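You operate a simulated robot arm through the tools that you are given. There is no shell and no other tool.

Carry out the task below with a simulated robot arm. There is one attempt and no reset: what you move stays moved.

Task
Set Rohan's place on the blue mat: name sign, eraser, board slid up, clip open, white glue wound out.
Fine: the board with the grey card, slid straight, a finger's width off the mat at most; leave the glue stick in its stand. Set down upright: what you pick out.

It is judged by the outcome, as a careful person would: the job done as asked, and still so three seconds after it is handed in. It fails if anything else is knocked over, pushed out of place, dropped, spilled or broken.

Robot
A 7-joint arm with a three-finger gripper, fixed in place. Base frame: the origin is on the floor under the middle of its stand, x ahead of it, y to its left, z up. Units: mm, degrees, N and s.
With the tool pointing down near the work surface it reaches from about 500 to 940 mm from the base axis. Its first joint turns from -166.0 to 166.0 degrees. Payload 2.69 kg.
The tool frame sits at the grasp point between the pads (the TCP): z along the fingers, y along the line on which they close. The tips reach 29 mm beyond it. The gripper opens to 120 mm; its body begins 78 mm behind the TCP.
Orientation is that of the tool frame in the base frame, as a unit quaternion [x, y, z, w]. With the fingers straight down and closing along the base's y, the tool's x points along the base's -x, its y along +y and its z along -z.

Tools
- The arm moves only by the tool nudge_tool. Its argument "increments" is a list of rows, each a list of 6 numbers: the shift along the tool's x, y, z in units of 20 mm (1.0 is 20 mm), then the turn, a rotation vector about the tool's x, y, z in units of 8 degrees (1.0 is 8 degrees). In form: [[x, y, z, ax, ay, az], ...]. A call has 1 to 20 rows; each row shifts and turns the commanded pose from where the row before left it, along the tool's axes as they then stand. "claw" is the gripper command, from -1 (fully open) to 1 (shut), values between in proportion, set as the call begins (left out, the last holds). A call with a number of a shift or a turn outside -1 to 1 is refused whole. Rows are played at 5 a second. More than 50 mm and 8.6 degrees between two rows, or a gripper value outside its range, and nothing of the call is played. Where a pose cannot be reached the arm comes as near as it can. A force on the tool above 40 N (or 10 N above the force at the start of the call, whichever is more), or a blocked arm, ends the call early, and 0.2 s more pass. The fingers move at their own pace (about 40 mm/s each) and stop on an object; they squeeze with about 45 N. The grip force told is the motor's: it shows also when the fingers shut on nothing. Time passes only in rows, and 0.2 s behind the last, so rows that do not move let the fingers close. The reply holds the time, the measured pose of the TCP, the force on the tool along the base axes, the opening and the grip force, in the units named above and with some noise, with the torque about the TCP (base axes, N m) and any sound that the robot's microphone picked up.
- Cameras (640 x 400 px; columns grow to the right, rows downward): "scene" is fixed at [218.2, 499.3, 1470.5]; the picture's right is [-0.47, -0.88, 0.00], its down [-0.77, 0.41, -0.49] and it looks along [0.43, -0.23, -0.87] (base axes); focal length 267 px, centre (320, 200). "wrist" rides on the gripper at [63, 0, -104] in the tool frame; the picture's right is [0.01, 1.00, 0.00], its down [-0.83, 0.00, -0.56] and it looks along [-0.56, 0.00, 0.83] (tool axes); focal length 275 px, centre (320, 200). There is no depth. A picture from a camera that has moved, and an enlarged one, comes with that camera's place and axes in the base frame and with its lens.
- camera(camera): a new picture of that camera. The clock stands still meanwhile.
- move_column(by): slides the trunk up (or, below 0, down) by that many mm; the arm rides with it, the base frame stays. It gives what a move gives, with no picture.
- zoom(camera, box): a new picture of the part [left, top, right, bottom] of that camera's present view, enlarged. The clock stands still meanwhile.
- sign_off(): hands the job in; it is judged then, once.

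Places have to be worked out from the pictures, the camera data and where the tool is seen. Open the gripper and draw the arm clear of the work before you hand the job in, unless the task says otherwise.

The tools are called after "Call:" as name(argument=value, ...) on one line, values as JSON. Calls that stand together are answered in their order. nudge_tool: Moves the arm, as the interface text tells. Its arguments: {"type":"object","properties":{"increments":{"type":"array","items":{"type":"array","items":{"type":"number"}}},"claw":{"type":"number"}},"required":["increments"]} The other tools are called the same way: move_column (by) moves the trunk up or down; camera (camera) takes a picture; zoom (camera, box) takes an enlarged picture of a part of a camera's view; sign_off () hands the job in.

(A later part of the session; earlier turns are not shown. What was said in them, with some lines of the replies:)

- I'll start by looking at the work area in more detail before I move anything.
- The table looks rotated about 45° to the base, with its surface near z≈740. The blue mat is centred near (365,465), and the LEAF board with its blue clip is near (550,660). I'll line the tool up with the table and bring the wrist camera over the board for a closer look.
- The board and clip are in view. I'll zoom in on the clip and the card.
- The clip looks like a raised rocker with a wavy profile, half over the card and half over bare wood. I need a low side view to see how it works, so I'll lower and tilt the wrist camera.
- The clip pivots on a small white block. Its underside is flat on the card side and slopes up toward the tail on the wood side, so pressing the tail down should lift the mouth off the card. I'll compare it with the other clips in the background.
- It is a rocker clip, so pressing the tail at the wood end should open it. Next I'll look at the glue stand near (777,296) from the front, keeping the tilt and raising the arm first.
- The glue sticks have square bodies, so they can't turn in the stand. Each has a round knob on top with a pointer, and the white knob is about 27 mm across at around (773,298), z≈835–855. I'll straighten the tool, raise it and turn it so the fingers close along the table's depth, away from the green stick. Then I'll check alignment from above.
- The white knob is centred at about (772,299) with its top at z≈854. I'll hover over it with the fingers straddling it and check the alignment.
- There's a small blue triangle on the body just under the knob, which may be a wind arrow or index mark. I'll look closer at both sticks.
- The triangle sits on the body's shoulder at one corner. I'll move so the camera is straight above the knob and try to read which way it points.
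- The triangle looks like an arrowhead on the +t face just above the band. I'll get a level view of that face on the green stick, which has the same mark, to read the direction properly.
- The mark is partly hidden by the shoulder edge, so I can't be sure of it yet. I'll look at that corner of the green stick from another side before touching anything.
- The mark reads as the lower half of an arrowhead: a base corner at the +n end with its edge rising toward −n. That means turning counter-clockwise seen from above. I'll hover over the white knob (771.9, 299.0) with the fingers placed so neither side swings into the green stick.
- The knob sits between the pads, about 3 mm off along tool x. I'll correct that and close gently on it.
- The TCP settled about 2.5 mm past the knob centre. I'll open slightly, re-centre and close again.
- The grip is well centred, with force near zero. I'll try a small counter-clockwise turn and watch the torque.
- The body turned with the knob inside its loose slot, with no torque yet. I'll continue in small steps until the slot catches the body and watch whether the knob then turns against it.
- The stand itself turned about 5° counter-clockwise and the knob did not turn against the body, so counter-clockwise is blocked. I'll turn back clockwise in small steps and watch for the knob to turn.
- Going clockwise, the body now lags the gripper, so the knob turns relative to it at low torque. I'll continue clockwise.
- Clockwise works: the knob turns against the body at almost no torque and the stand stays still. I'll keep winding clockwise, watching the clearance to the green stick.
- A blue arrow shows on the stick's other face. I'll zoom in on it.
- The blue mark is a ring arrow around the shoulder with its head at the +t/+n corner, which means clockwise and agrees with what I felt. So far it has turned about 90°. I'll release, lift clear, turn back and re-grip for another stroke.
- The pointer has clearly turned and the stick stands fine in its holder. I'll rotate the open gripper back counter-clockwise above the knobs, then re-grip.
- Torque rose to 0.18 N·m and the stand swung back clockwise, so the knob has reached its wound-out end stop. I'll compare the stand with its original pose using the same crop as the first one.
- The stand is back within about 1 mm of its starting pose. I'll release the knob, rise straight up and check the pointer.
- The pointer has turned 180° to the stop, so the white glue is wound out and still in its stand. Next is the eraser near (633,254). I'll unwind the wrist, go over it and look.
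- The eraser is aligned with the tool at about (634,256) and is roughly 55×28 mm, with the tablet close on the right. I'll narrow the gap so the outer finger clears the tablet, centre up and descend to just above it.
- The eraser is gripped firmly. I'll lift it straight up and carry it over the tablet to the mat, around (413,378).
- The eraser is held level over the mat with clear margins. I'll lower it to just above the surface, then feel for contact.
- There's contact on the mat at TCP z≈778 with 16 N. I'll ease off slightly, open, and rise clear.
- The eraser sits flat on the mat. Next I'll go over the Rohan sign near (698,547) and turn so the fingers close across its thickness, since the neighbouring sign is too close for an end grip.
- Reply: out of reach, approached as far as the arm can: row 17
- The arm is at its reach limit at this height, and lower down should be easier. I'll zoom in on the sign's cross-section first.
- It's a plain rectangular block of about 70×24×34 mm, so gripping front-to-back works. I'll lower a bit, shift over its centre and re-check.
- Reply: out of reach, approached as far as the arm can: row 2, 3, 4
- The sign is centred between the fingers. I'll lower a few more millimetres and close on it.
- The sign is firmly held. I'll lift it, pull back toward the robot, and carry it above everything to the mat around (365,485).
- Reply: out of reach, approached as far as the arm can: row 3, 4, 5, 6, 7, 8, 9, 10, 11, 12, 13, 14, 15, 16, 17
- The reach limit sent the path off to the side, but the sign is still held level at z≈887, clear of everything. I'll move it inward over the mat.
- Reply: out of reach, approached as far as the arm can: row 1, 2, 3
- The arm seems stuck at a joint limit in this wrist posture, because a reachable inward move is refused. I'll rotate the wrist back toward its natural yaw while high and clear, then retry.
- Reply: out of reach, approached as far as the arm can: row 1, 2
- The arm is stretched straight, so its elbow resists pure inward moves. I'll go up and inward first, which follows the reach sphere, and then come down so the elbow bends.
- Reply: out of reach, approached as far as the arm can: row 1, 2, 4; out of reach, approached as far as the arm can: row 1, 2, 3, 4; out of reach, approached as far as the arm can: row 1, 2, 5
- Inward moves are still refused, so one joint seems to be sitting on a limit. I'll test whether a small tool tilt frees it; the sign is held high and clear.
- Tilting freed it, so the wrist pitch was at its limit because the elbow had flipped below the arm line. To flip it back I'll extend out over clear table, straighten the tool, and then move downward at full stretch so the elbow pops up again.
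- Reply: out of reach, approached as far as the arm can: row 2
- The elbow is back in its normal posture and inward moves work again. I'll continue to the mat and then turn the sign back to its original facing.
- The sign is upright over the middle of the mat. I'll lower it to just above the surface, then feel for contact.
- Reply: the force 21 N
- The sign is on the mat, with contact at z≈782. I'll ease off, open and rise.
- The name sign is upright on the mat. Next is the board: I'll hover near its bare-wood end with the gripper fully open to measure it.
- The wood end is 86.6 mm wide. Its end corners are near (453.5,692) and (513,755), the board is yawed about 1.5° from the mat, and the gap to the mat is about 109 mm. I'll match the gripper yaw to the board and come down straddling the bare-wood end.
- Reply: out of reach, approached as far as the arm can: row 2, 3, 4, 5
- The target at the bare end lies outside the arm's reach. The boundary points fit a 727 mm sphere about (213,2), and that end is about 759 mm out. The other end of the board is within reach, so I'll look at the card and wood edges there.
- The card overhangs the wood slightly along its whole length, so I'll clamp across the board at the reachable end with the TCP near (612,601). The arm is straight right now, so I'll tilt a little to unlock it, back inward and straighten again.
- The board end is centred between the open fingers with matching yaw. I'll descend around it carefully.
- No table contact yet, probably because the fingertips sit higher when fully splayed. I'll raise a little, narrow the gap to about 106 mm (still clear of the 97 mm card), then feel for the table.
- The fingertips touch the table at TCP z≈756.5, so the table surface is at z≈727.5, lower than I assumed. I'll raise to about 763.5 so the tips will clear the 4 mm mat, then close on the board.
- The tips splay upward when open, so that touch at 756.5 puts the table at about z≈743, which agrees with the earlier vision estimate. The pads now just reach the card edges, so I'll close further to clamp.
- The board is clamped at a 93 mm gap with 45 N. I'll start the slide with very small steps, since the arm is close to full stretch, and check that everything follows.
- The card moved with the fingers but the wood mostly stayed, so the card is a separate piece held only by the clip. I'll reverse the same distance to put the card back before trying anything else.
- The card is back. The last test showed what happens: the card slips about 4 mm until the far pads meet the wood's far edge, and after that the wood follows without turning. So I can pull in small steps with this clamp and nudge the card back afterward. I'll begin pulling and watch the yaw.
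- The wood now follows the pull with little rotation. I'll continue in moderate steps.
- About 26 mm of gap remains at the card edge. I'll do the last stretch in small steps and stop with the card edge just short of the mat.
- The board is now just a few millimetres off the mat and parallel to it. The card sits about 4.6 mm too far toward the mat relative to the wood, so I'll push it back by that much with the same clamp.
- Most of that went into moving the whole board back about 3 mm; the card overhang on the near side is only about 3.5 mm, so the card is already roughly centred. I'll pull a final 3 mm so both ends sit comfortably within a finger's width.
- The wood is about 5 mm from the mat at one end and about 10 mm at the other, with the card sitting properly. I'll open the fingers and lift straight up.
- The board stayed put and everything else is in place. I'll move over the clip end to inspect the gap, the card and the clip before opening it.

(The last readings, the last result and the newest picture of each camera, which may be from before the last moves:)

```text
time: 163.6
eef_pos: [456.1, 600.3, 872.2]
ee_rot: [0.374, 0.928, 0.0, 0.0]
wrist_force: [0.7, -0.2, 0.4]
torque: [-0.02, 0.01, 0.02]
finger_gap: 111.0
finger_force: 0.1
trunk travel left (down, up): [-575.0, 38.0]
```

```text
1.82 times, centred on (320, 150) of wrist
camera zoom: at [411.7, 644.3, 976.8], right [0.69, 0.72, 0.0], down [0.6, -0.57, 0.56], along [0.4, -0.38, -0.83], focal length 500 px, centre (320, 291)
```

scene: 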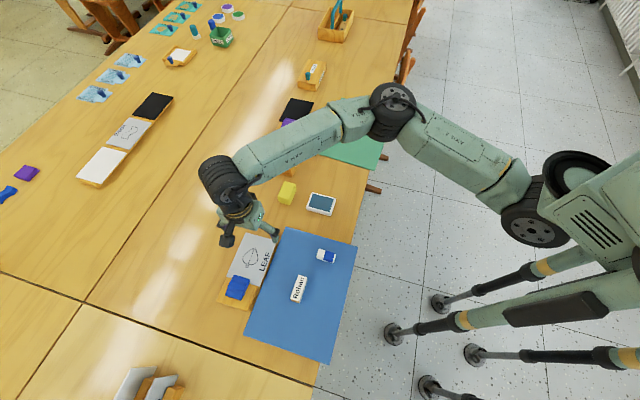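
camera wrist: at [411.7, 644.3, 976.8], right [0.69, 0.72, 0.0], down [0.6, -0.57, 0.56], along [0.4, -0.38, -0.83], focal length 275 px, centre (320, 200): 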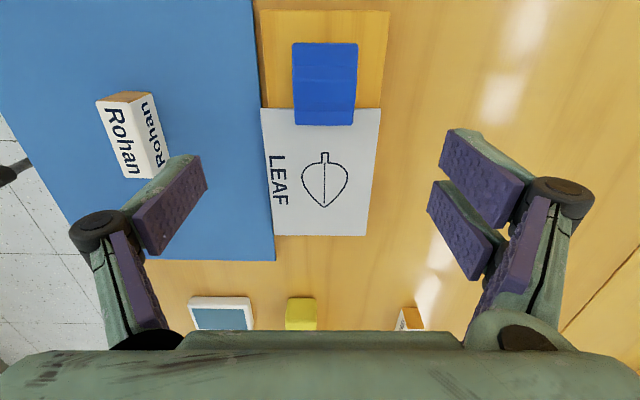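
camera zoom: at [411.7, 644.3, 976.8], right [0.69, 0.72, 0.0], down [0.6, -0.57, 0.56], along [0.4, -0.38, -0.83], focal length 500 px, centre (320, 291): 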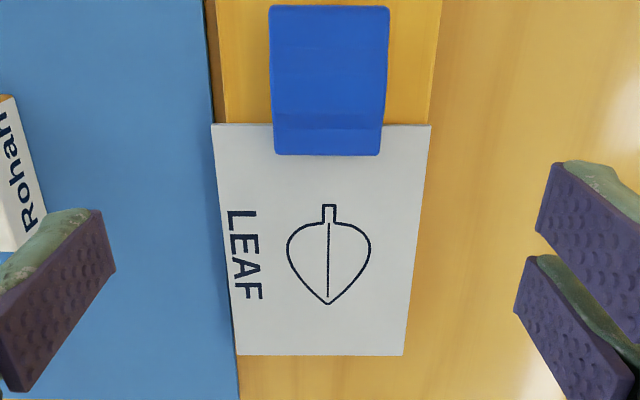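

The wood is about 8 mm off the mat and nothing overlaps it. The clip's tail end is near (425,636). I'll press the tail with the single finger, so I'm turning to natural yaw with a 60 mm gap, which puts the other two fingers beyond the board's end.

Call:
nudge_tool(increments=[[0, 0, 0, 0, 0, -0.9375], [0, 0, 0, 0, 0, -0.9375], [0, 0, 0, 0, 0, -0.9375], [0, 0, 0, 0, 0, -0.9375], [0, 0, 0, 0, 0, -0.9375], [0, 0, 0, 0, 0, -0.9375], [0, 0, 0, 0, 0, -0.9375], [0, 0, 0, 0, 0, -0.9375], [0, 0, 0, 0, 0, -0.9375], [0, 0, 0, 0, 0, -0.9375], [0, 0, 0, 0, 0, -0.9375], [0, 0, 0, 0, 0, -0.9375], [-0.05, 0.95, 0, 0, 0, 0], [-0.05, 0.95, 0, 0, 0, 0], [-0.05, 0.95, 0.4, 0, 0, 0], [-0.05, 0.95, 0.4, 0, 0, 0], [0, 0.18, 0.4, 0, 0, 0], [0, 0, 0, 0, 0, 0]], claw=0)

Call:
camera(camera="wrist")

Call:
zoom(camera="scene", box=[200, 220, 290, 330])

```text
time: 167.4
eef_pos: [403.1, 660.1, 847.6]
ee_rot: [-0.392, 0.92, 0.0, 0.0]
wrist_force: [0.4, 0.4, 1.0]
torque: [0.04, 0.01, -0.02]
finger_gap: 60.0
finger_force: 0.0
trunk travel left (down, up): [-575.0, 38.0]
```

```text
taken
camera wrist: at [360.8, 614.0, 952.5], right [-0.72, 0.69, 0.0], down [0.57, 0.6, 0.56], along [0.38, 0.4, -0.83], focal length 275 px, centre (320, 200)
```

wrist: 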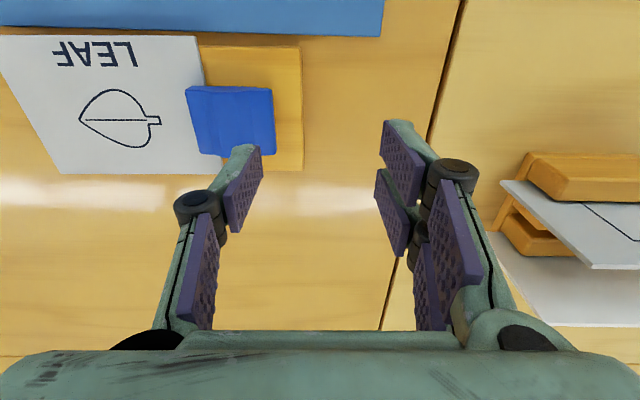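

```text
3.64 times, centred on (245, 275) of scene
camera zoom: at [218.2, 499.3, 1470.5], right [-0.47, -0.88, 0.0], down [-0.77, 0.41, -0.49], along [0.43, -0.23, -0.87], focal length 972 px, centre (593, -73)
```

zoom: 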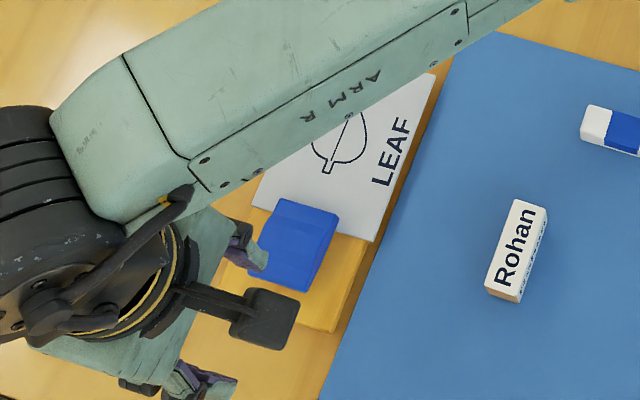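

The finger lines up about 4 mm in from the tail edge. I'll fine-tune slightly outward and descend to just above the tail.

Call:
nudge_tool(increments=[[0.1, 0.08, 0, 0, 0, 0], [0, 0, 0.8, 0, 0, 0], [0, 0, 0.8, 0, 0, 0], [0, 0, 0.6, 0, 0, 0], [0, 0, 0, 0, 0, 0]])

Call:
camera(camera="wrist")

Call:
zoom(camera="wrist", box=[150, 60, 330, 240])

Call:
zoom(camera="scene", box=[220, 260, 290, 320])

```text
time: 168.6
eef_pos: [400.5, 659.2, 804.3]
ee_rot: [-0.391, 0.92, 0.0, 0.0]
wrist_force: [-0.2, 0.2, -1.1]
torque: [-0.01, -0.03, 0.0]
finger_gap: 59.8
finger_force: 0.0
trunk travel left (down, up): [-575.0, 38.0]
```

```text
taken
camera wrist: at [358.2, 612.8, 908.8], right [-0.72, 0.69, 0.0], down [0.57, 0.6, 0.56], along [0.38, 0.4, -0.83], focal length 275 px, centre (320, 200)
```

wrist: 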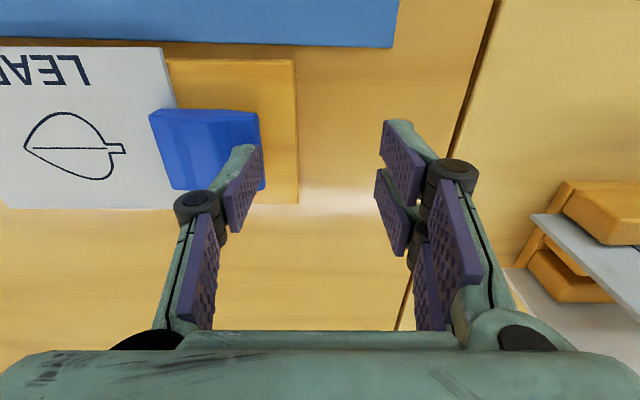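

```text
2.22 times, centred on (240, 150) of wrist
camera zoom: at [358.2, 612.8, 908.8], right [-0.72, 0.69, 0.0], down [0.57, 0.6, 0.56], along [0.38, 0.4, -0.83], focal length 612 px, centre (498, 311)
```

zoom: 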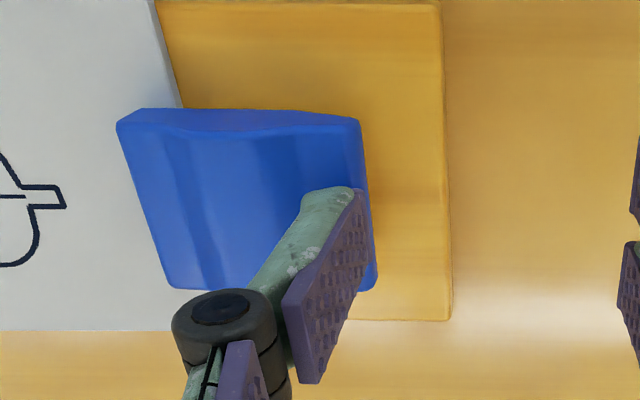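

```text
6.67 times, centred on (255, 290) of scene
camera zoom: at [218.2, 499.3, 1470.5], right [-0.47, -0.88, 0.0], down [-0.77, 0.41, -0.49], along [0.43, -0.23, -0.87], focal length 1782 px, centre (753, -400)
```

zoom: 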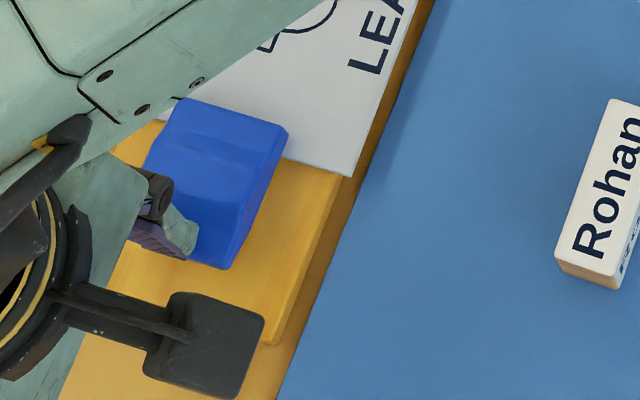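

Call:
nudge_tool(increments=[[0, 0, 0.2, 0, 0, 0], [0, 0, 0.15, 0, 0, 0], [0, 0, 0, 0, 0, 0]])

Call:
nudge_tool(increments=[[0, 0, 0.1, 0, 0, 0], [0, 0, 0, 0, 0, 0]])

Call:
nudge_tool(increments=[[0, 0, 0.1, 0, 0, 0], [0, 0, 0, 0, 0, 0]])

```text
time: 169.4
eef_pos: [401.8, 657.6, 796.1]
ee_rot: [-0.392, 0.92, 0.0, 0.0]
wrist_force: [0.6, 0.5, -0.6]
torque: [0.0, 0.0, 0.01]
finger_gap: 60.1
finger_force: 0.0
trunk travel left (down, up): [-575.0, 38.0]
```

```text
time: 170.0
eef_pos: [401.5, 657.9, 795.3]
ee_rot: [-0.392, 0.92, 0.0, 0.0]
wrist_force: [0.0, -0.1, 1.2]
torque: [-0.01, 0.01, 0.0]
finger_gap: 60.1
finger_force: 0.0
trunk travel left (down, up): [-575.0, 38.0]
```

```text
time: 170.6
eef_pos: [401.4, 659.2, 792.6]
ee_rot: [-0.391, 0.92, 0.001, 0.001]
wrist_force: [0.4, 0.7, 4.7]
torque: [-0.09, -0.13, 0.03]
finger_gap: 60.4
finger_force: 0.7
trunk travel left (down, up): [-575.0, 38.0]
```

Contact with the tail at z≈793. I'll press further in small steps, listening and watching the force.

Call:
nudge_tool(increments=[[0, 0, 0.1, 0, 0, 0], [0, 0, 0, 0, 0, 0]])

Call:
nudge_tool(increments=[[0, 0, 0.1, 0, 0, 0], [0, 0, 0, 0, 0, 0]])

Call:
zoom(camera="wrist", box=[120, 60, 330, 240])

```text
time: 171.2
eef_pos: [400.7, 658.6, 792.8]
ee_rot: [-0.391, 0.92, 0.0, 0.0]
wrist_force: [3.7, 1.5, 11.5]
torque: [-0.3, -0.44, 0.11]
finger_gap: 64.0
finger_force: 2.4
trunk travel left (down, up): [-575.0, 38.0]
```

```text
time: 171.8
eef_pos: [399.6, 658.5, 788.2]
ee_rot: [-0.392, 0.92, -0.001, 0.001]
wrist_force: [1.5, -1.9, 9.0]
torque: [-0.26, -0.26, 0.0]
finger_gap: 66.8
finger_force: 2.5
trunk travel left (down, up): [-575.0, 38.0]
```

```text
2.22 times, centred on (225, 150) of wrist
camera zoom: at [357.5, 611.4, 892.7], right [-0.72, 0.69, 0.0], down [0.57, 0.6, 0.56], along [0.38, 0.4, -0.83], focal length 612 px, centre (531, 311)
```

zoom: 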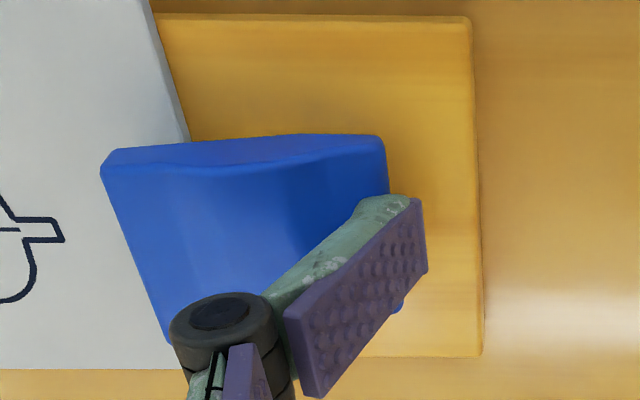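

The tail is moving down and the mouth is lifting, but the open finger is being pushed aside. I'll back off, check whether the clip holds its position, and redo it with the fingers closed for a stiffer push.

Call:
nudge_tool(increments=[[0, 0.1, -0.5, 0, 0, 0], [0, 0, -0.9, 0, 0, 0], [0, 0, -0.6, 0, 0, 0], [0, 0, 0, 0, 0, 0]])

Call:
camera(camera="wrist")

Call:
zoom(camera="wrist", box=[120, 40, 330, 220])

```text
time: 172.8
eef_pos: [398.1, 661.5, 829.6]
ee_rot: [-0.393, 0.92, 0.0, 0.0]
wrist_force: [-0.1, 0.5, -0.8]
torque: [0.02, 0.03, 0.01]
finger_gap: 60.1
finger_force: 0.1
trunk travel left (down, up): [-575.0, 38.0]
```

```text
taken
camera wrist: at [355.5, 614.2, 933.3], right [-0.72, 0.69, 0.0], down [0.57, 0.6, 0.56], along [0.38, 0.4, -0.83], focal length 275 px, centre (320, 200)
```

wrist: 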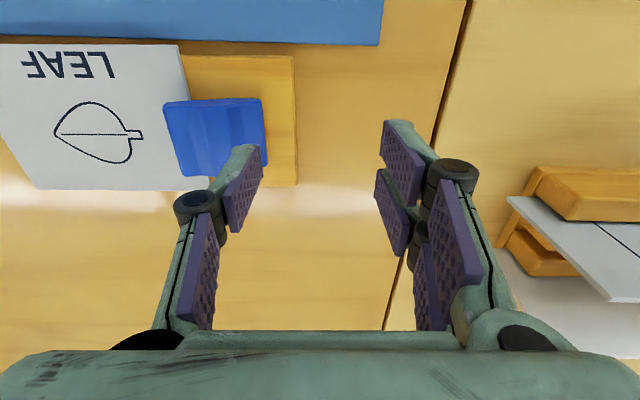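

```text
2.22 times, centred on (225, 130) of wrist
camera zoom: at [355.5, 614.2, 933.3], right [-0.72, 0.69, 0.0], down [0.57, 0.6, 0.56], along [0.38, 0.4, -0.83], focal length 612 px, centre (531, 356)
```

zoom: 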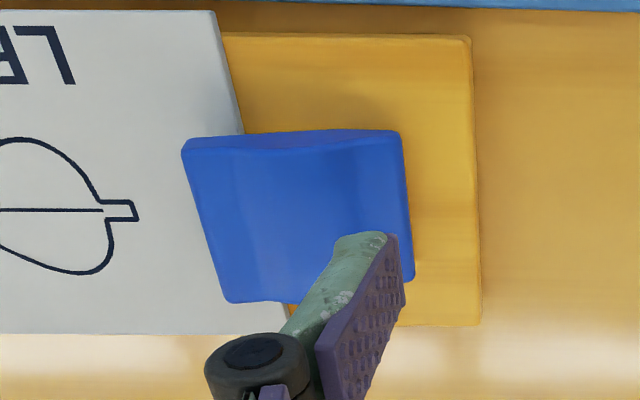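

The clip keeps its new angle with the mouth partly raised, so it holds by friction. I'll close the fingers into a stiff tip and press the tail fully down.

Call:
nudge_tool(increments=[[0, 0, 0, 0, 0, 0], [0, 0, 0, 0, 0, 0], [0, 0, 0, 0, 0, 0], [0, 0, 0, 0, 0, 0], [0, 0, 0, 0, 0, 0], [0.06, -0.85, 0, 0, 0, 0], [0.06, -0.85, 0, 0, 0, 0], [0, 0, 0, 0, 0, 0]], claw=1)

Call:
camera(camera="wrist")

Call:
zoom(camera="wrist", box=[220, 60, 420, 240])

```text
time: 174.6
eef_pos: [420.9, 634.0, 828.8]
ee_rot: [-0.393, 0.92, 0.0, 0.0]
wrist_force: [-0.2, 1.1, -0.4]
torque: [0.0, 0.01, -0.05]
finger_gap: 0.0
finger_force: 28.1
trunk travel left (down, up): [-575.0, 38.0]
```

```text
taken
camera wrist: at [378.6, 588.2, 933.3], right [-0.72, 0.69, 0.0], down [0.57, 0.6, 0.56], along [0.38, 0.4, -0.83], focal length 275 px, centre (320, 200)
```

wrist: 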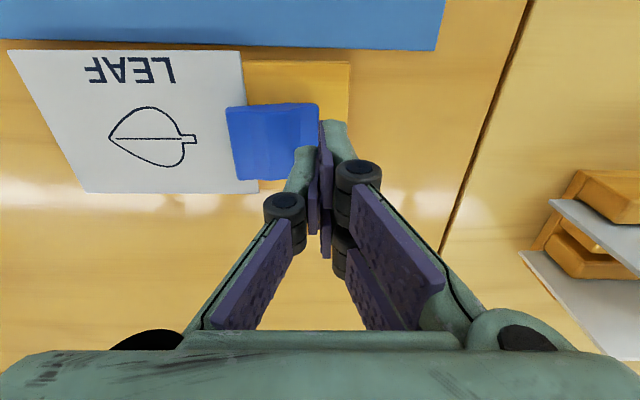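

```text
2.22 times, centred on (320, 150) of wrist
camera zoom: at [378.6, 588.2, 933.3], right [-0.72, 0.69, 0.0], down [0.57, 0.6, 0.56], along [0.38, 0.4, -0.83], focal length 612 px, centre (320, 311)
```

zoom: 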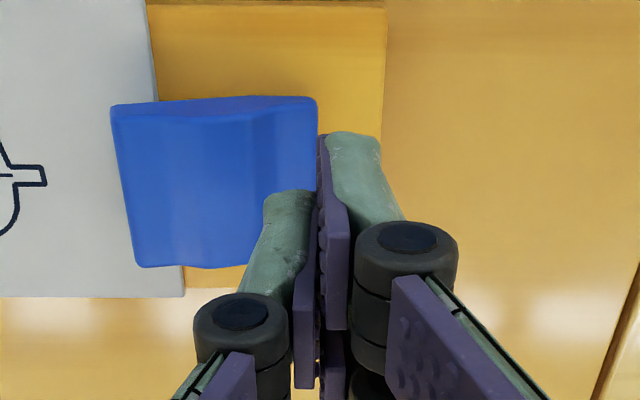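

Call:
nudge_tool(increments=[[-0.03, 0.12, 0, 0, 0, 0], [0, 0, 0.7, 0, 0, 0], [0, 0, 0.5, 0, 0, 0], [0, 0, 0.2, 0, 0, 0], [0, 0, 0, 0, 0, 0]])

Call:
nudge_tool(increments=[[0, 0, 0.1, 0, 0, 0], [0, 0, 0.1, 0, 0, 0], [0, 0, 0, 0, 0, 0]])

Call:
nudge_tool(increments=[[0, 0, 0.1, 0, 0, 0], [0, 0, 0, 0, 0, 0]])

```text
time: 175.8
eef_pos: [419.5, 637.4, 800.1]
ee_rot: [-0.392, 0.92, 0.0, 0.0]
wrist_force: [-0.5, 1.5, 0.0]
torque: [-0.02, 0.0, -0.01]
finger_gap: 0.0
finger_force: 28.8
trunk travel left (down, up): [-575.0, 38.0]
```

```text
time: 176.6
eef_pos: [419.7, 637.1, 796.0]
ee_rot: [-0.392, 0.92, 0.0, 0.0]
wrist_force: [0.3, -0.7, -1.1]
torque: [0.04, 0.01, -0.01]
finger_gap: 0.0
finger_force: 29.1
trunk travel left (down, up): [-575.0, 38.0]
```

```text
time: 177.2
eef_pos: [419.7, 636.2, 794.6]
ee_rot: [-0.391, 0.92, 0.0, 0.0]
wrist_force: [0.8, -0.5, -0.2]
torque: [-0.06, -0.02, 0.04]
finger_gap: 0.3
finger_force: 28.5
trunk travel left (down, up): [-575.0, 38.0]
```

Call:
nudge_tool(increments=[[0, 0, 0.1, 0, 0, 0], [0, 0, 0, 0, 0, 0]])

Call:
nudge_tool(increments=[[0, 0, 0.1, 0, 0, 0], [0, 0, 0, 0, 0, 0]])

Call:
nudge_tool(increments=[[0, 0, 0.1, 0, 0, 0], [0, 0, 0, 0, 0, 0]])

Call:
zoom(camera="wrist", box=[220, 60, 420, 240])

```text
time: 177.8
eef_pos: [420.0, 638.2, 793.6]
ee_rot: [-0.391, 0.92, -0.001, 0.0]
wrist_force: [-0.9, -0.6, 0.3]
torque: [-0.01, -0.01, 0.01]
finger_gap: 0.0
finger_force: 28.4
trunk travel left (down, up): [-575.0, 38.0]
```

```text
time: 178.4
eef_pos: [419.8, 637.0, 792.3]
ee_rot: [-0.392, 0.92, 0.0, 0.001]
wrist_force: [1.4, 1.8, 6.0]
torque: [0.01, -0.05, 0.0]
finger_gap: 0.1
finger_force: 28.9
trunk travel left (down, up): [-575.0, 38.0]
```

```text
time: 179.0
eef_pos: [420.0, 636.9, 790.4]
ee_rot: [-0.391, 0.92, 0.002, 0.001]
wrist_force: [2.4, 1.7, 17.2]
torque: [-0.03, -0.15, 0.03]
finger_gap: 0.0
finger_force: 28.5
trunk travel left (down, up): [-575.0, 38.0]
```

```text
2.22 times, centred on (320, 150) of wrist
camera zoom: at [377.4, 590.1, 895.8], right [-0.72, 0.69, 0.0], down [0.57, 0.6, 0.56], along [0.38, 0.41, -0.83], focal length 612 px, centre (320, 311)
```

zoom: 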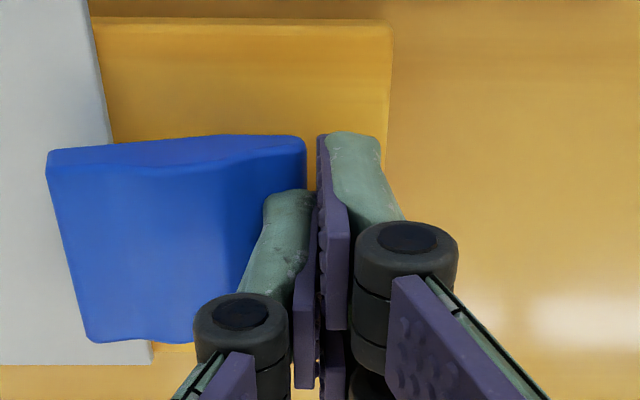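

Call:
nudge_tool(increments=[[0, 0, 0.08, 0, 0, 0], [0, 0, 0, 0, 0, 0]])

Call:
zoom(camera="wrist", box=[220, 60, 420, 240])

```text
time: 179.6
eef_pos: [419.8, 636.9, 791.2]
ee_rot: [-0.392, 0.92, 0.001, 0.003]
wrist_force: [2.1, 3.5, 29.1]
torque: [-0.15, -0.15, 0.05]
finger_gap: 0.0
finger_force: 28.0
trunk travel left (down, up): [-575.0, 38.0]
```

```text
2.22 times, centred on (320, 150) of wrist
camera zoom: at [377.0, 590.0, 895.3], right [-0.72, 0.69, 0.0], down [0.57, 0.6, 0.56], along [0.38, 0.41, -0.83], focal length 612 px, centre (320, 311)
```

zoom: 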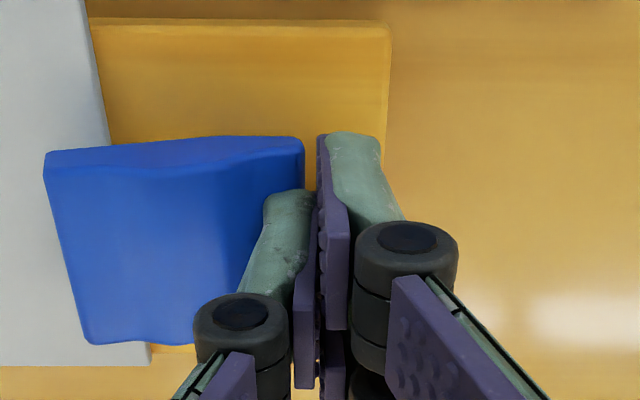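

The force climbs to 29 N with no further movement, so the tail is fully down at its stop. I'll lift off and inspect the clip.

Call:
nudge_tool(increments=[[0, 0, -0.3, 0, 0, 0], [0, 0, -0.7, 0, 0, 0], [0, 0, -1, 0, 0, 0], [0, 0, -1, 0, 0, 0], [1, 0, -0.5, 0, 0, 0], [1, 0, 0, 0, 0, 0], [1, 0, 0, 0, 0, 0], [0, 0, 0, 0, 0, 0]])

Call:
camera(camera="wrist")

Call:
zoom(camera="scene", box=[215, 240, 285, 320])

```text
time: 181.4
eef_pos: [378.0, 595.4, 856.4]
ee_rot: [-0.392, 0.92, -0.001, 0.0]
wrist_force: [0.4, -0.1, -0.1]
torque: [0.03, 0.01, -0.03]
finger_gap: 0.1
finger_force: 28.6
trunk travel left (down, up): [-575.0, 38.0]
```

```text
taken
camera wrist: at [335.8, 547.8, 961.3], right [-0.72, 0.69, 0.0], down [0.57, 0.6, 0.56], along [0.38, 0.4, -0.83], focal length 275 px, centre (320, 200)
```

wrist: 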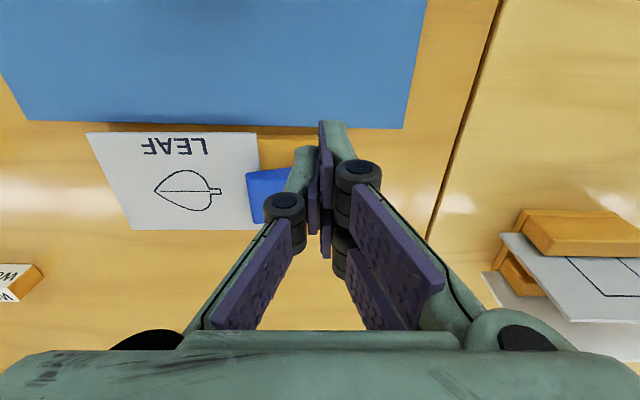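

```text
5.00 times, centred on (250, 280) of scene
camera zoom: at [218.2, 499.3, 1470.5], right [-0.47, -0.88, 0.0], down [-0.77, 0.41, -0.49], along [0.43, -0.23, -0.87], focal length 1336 px, centre (670, -200)
```

zoom: 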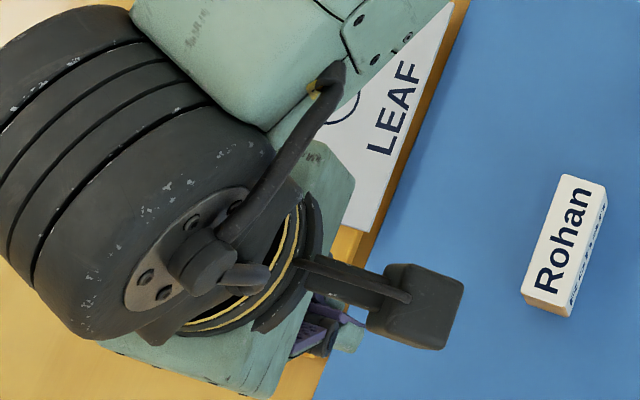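

I'll open the gripper and take a low side view of the clip to confirm the mouth is raised.

Call:
nudge_tool(increments=[[0, -0.75, 0, 0, 0, 0], [0, -0.75, 0, 0, 0, 0], [0, 0, 0, 0, -1, 0], [0, 0, 0, 0, -1, 0], [0, 0, 0, 0, -1, 0], [0, 0, 0, 0, -1, 0], [0, 0, 0, 0, -1, 0], [0, 0, 0, 0, 0, 0]], claw=-1)

Call:
camera(camera="wrist")

Call:
zoom(camera="wrist", box=[220, 60, 420, 180])

```text
time: 183.2
eef_pos: [400.2, 573.1, 856.9]
ee_rot: [-0.368, 0.864, 0.134, 0.315]
wrist_force: [0.1, 0.3, -0.9]
torque: [0.0, -0.03, 0.0]
finger_gap: 120.0
finger_force: 0.2
trunk travel left (down, up): [-575.0, 38.0]
```

```text
taken
camera wrist: at [321.4, 489.3, 896.2], right [-0.72, 0.69, 0.0], down [0.19, 0.2, 0.96], along [0.66, 0.69, -0.28], focal length 275 px, centre (320, 200)
```

wrist: 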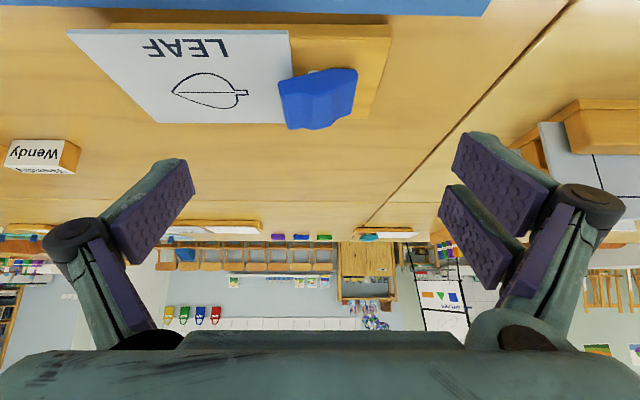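

```text
3.20 times, centred on (320, 120) of wrist
camera zoom: at [321.4, 489.3, 896.2], right [-0.72, 0.69, 0.0], down [0.19, 0.2, 0.96], along [0.66, 0.69, -0.28], focal length 881 px, centre (320, 456)
```

zoom: 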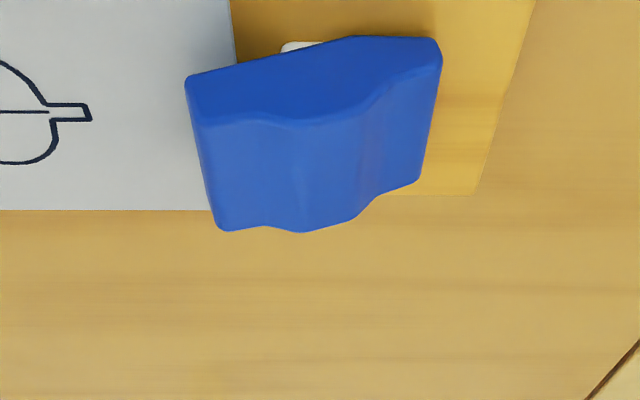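

The clip is open: the mouth is raised clear of the card and the tail is flat on the wood, holding by itself. I'll straighten the tool, rise and withdraw toward the starting pose, then check the whole scene.

Call:
nudge_tool(increments=[[0, 0, 0, 0, 1, 0], [0, 0, 0, 0, 1, 0], [0, 0, 0, 0, 1, 0], [0, 0, 0, 0, 1, 0], [0, 0, 0, 0, 1, 0], [0, 0, -1, 0, 0, 0], [0, 0, -1, 0, 0, 0], [0, 0, -1, 0, 0, 0], [0, 0, -1, 0, 0, 0], [0, 0, -1, 0, 0, 0], [0, 0, -1, 0, 0, 0], [0, 0, -1, 0, 0, 0], [0, 0, -1, 0, 0, 0], [0, 0, -1, 0, 0, 0], [0, 0, 0, 0, 0, 0]])

Call:
nudge_tool(increments=[[0.35, -1, -0.2, 0, 0, 0], [0.35, -1, -0.2, 0, 0, 0], [0.35, -1, -0.2, 0, 0, 0], [0.35, -1, -0.2, 0, 0, 0], [0.35, -1, -0.2, 0, 0, 0], [0.35, -1, -0.2, 0, 0, 0], [0.35, -1, -0.2, 0, 0, 0], [0.35, -1, -0.2, 0, 0, 0], [0.35, -1, -0.2, 0, 0, 0], [0.35, -1, -0.2, 0, 0, 0], [0.35, -1, -0.2, 0, 0, 0], [0.35, -1, -0.2, 0, 0, 0], [0.35, -1, -0.2, 0, 0, 0], [0.35, -1, -0.2, 0, 0, 0], [0, 0, 0, 0, 0, 0]])

Call:
camera(camera="scene")

Call:
camera(camera="wrist")

```text
time: 186.4
eef_pos: [400.2, 573.1, 1037.5]
ee_rot: [-0.392, 0.92, 0.0, 0.001]
wrist_force: [0.9, 0.6, -0.9]
torque: [-0.01, -0.05, -0.02]
finger_gap: 120.2
finger_force: 0.0
trunk travel left (down, up): [-575.0, 38.0]
```

```text
time: 189.6
eef_pos: [534.1, 308.9, 1093.9]
ee_rot: [-0.392, 0.92, 0.0, 0.0]
wrist_force: [0.0, 0.1, 0.6]
torque: [0.0, 0.03, 0.0]
finger_gap: 119.9
finger_force: 0.1
trunk travel left (down, up): [-575.0, 38.0]
```

```text
taken
```

scene: 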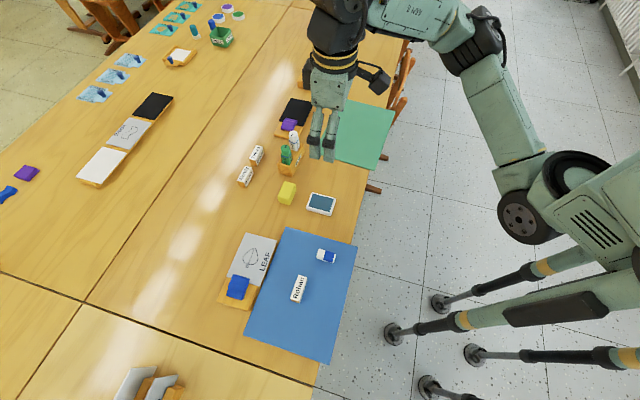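

```text
taken
camera wrist: at [492.0, 261.0, 1198.3], right [-0.72, 0.69, 0.0], down [0.57, 0.6, 0.56], along [0.38, 0.4, -0.83], focal length 275 px, centre (320, 200)
```

wrist: 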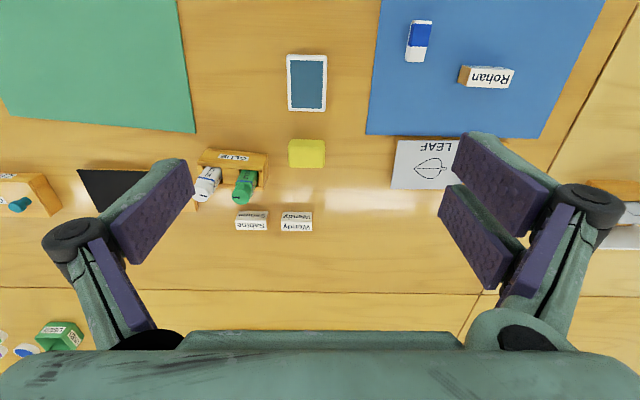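

Call:
zoom(camera="scene", box=[200, 220, 360, 330])

Call:
zoom(camera="scene", box=[210, 230, 290, 315])

Call:
zoom(camera="scene", box=[220, 120, 360, 220])

Call:
zoom(camera="wrist", box=[170, 130, 340, 240])

```text
3.64 times, centred on (280, 275) of scene
camera zoom: at [218.2, 499.3, 1470.5], right [-0.47, -0.88, 0.0], down [-0.77, 0.41, -0.49], along [0.43, -0.23, -0.87], focal length 972 px, centre (466, -73)
```

zoom: 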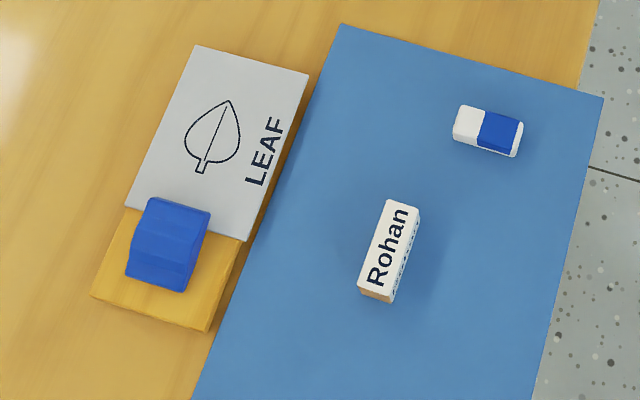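

```text
4.71 times, centred on (250, 272) of scene
camera zoom: at [218.2, 499.3, 1470.5], right [-0.47, -0.88, 0.0], down [-0.77, 0.41, -0.49], along [0.43, -0.23, -0.87], focal length 1258 px, centre (649, -141)
```

zoom: 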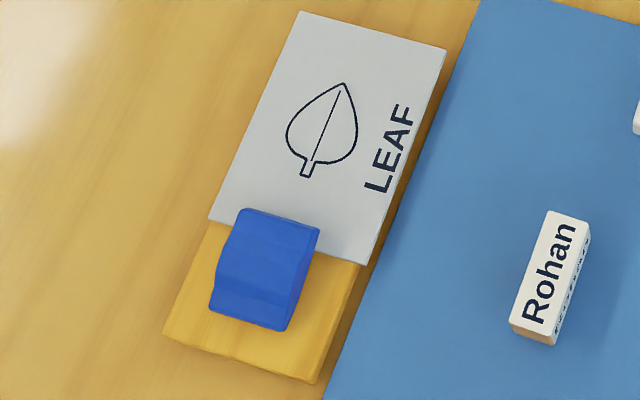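

```text
4.00 times, centred on (290, 170) of scene
camera zoom: at [218.2, 499.3, 1470.5], right [-0.47, -0.88, 0.0], down [-0.77, 0.41, -0.49], along [0.43, -0.23, -0.87], focal length 1069 px, centre (440, 320)
```

zoom: 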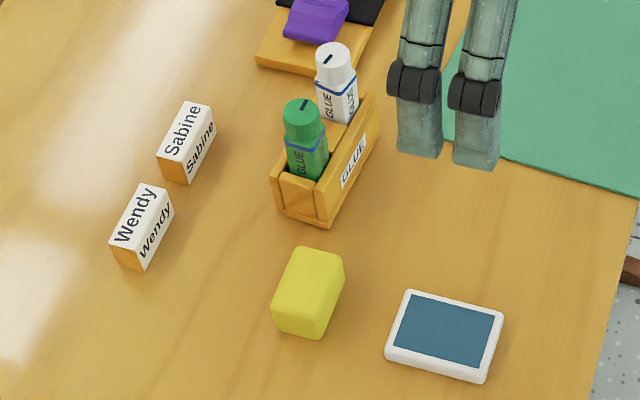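

```text
3.64 times, centred on (255, 185) of wrist
camera zoom: at [492.0, 261.0, 1198.3], right [-0.72, 0.69, 0.0], down [0.57, 0.6, 0.56], along [0.38, 0.4, -0.83], focal length 1001 px, centre (556, 254)
```

zoom: 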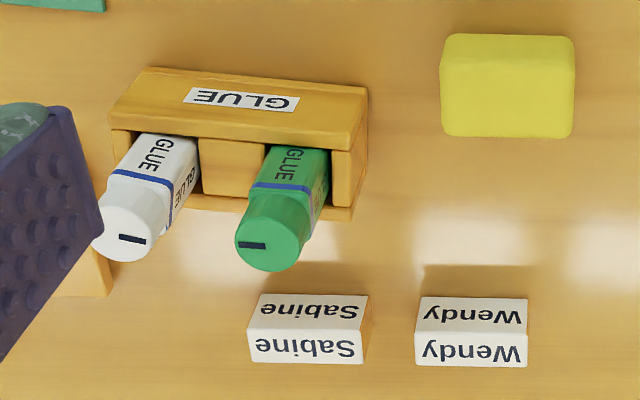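

All items check out. The sign and eraser are on the mat, the board is parallel and a few millimetres off it with its card, and the clip is open. The white glue is wound out in its stand, and the neighbouring items are where they were. I'll withdraw the open gripper to the starting pose.

Call:
nudge_tool(increments=[[0.9, -0.15, -0.45, 0, 0, 0], [0.9, -0.15, -0.45, 0, 0, 0], [0.9, -0.15, -0.45, 0, 0, 0], [0.9, -0.15, -0.45, 0, 0, 0], [0.9, -0.15, -0.45, 0, 0, 0], [0.9, -0.15, -0.45, 0, 0, 0], [0.9, -0.15, -0.45, 0, 0, 0], [0, 0, 0, 0, 0, 0], [0, 0, 0, 0, 0, 0]], claw=-1)

Call:
zoom(camera="scene", box=[200, 100, 400, 340])

```text
time: 191.6
eef_pos: [462.8, 201.6, 1155.1]
ee_rot: [-0.392, 0.92, 0.0, 0.0]
wrist_force: [-0.5, -0.2, 0.0]
torque: [0.01, -0.01, -0.02]
finger_gap: 120.1
finger_force: 0.1
trunk travel left (down, up): [-575.0, 38.0]
```

```text
1.67 times, centred on (300, 220) of scene
camera zoom: at [218.2, 499.3, 1470.5], right [-0.47, -0.88, 0.0], down [-0.77, 0.41, -0.49], along [0.43, -0.23, -0.87], focal length 446 px, centre (353, 167)
```

zoom: 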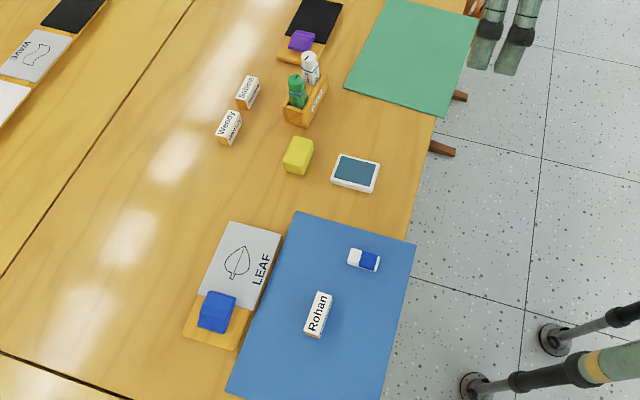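

The arm is clear and open, and the final view shows Rohan's place set as asked. I'm handing the job in.

Call:
sign_off()

```text
The job is handed in.
```

I set Rohan's place on the blue mat and handed the job in; I don't have the judge's result.

- **Name sign:** it stands upright on the mat, facing the same way it did before.
- **Eraser:** it lies flat on the mat.
- **Board with the grey card:** it is slid up to the mat, about 5–10 mm off it and turned by no more than about 1°. The card is a separate piece and shifted about 3 mm toward the mat on its board during the slide. It doesn't overlap the mat.
- **Clip:** it is pressed fully open and holds by itself.
- **White glue:** the knob is turned clockwise half a turn to its stop, with the stick still in its stand. I first tried the wrong direction and turned the stand about 5°. It came back to within about 1 mm of where it was.

In the last pictures the other items looked in place. The gripper is open and the arm is back near its starting position.
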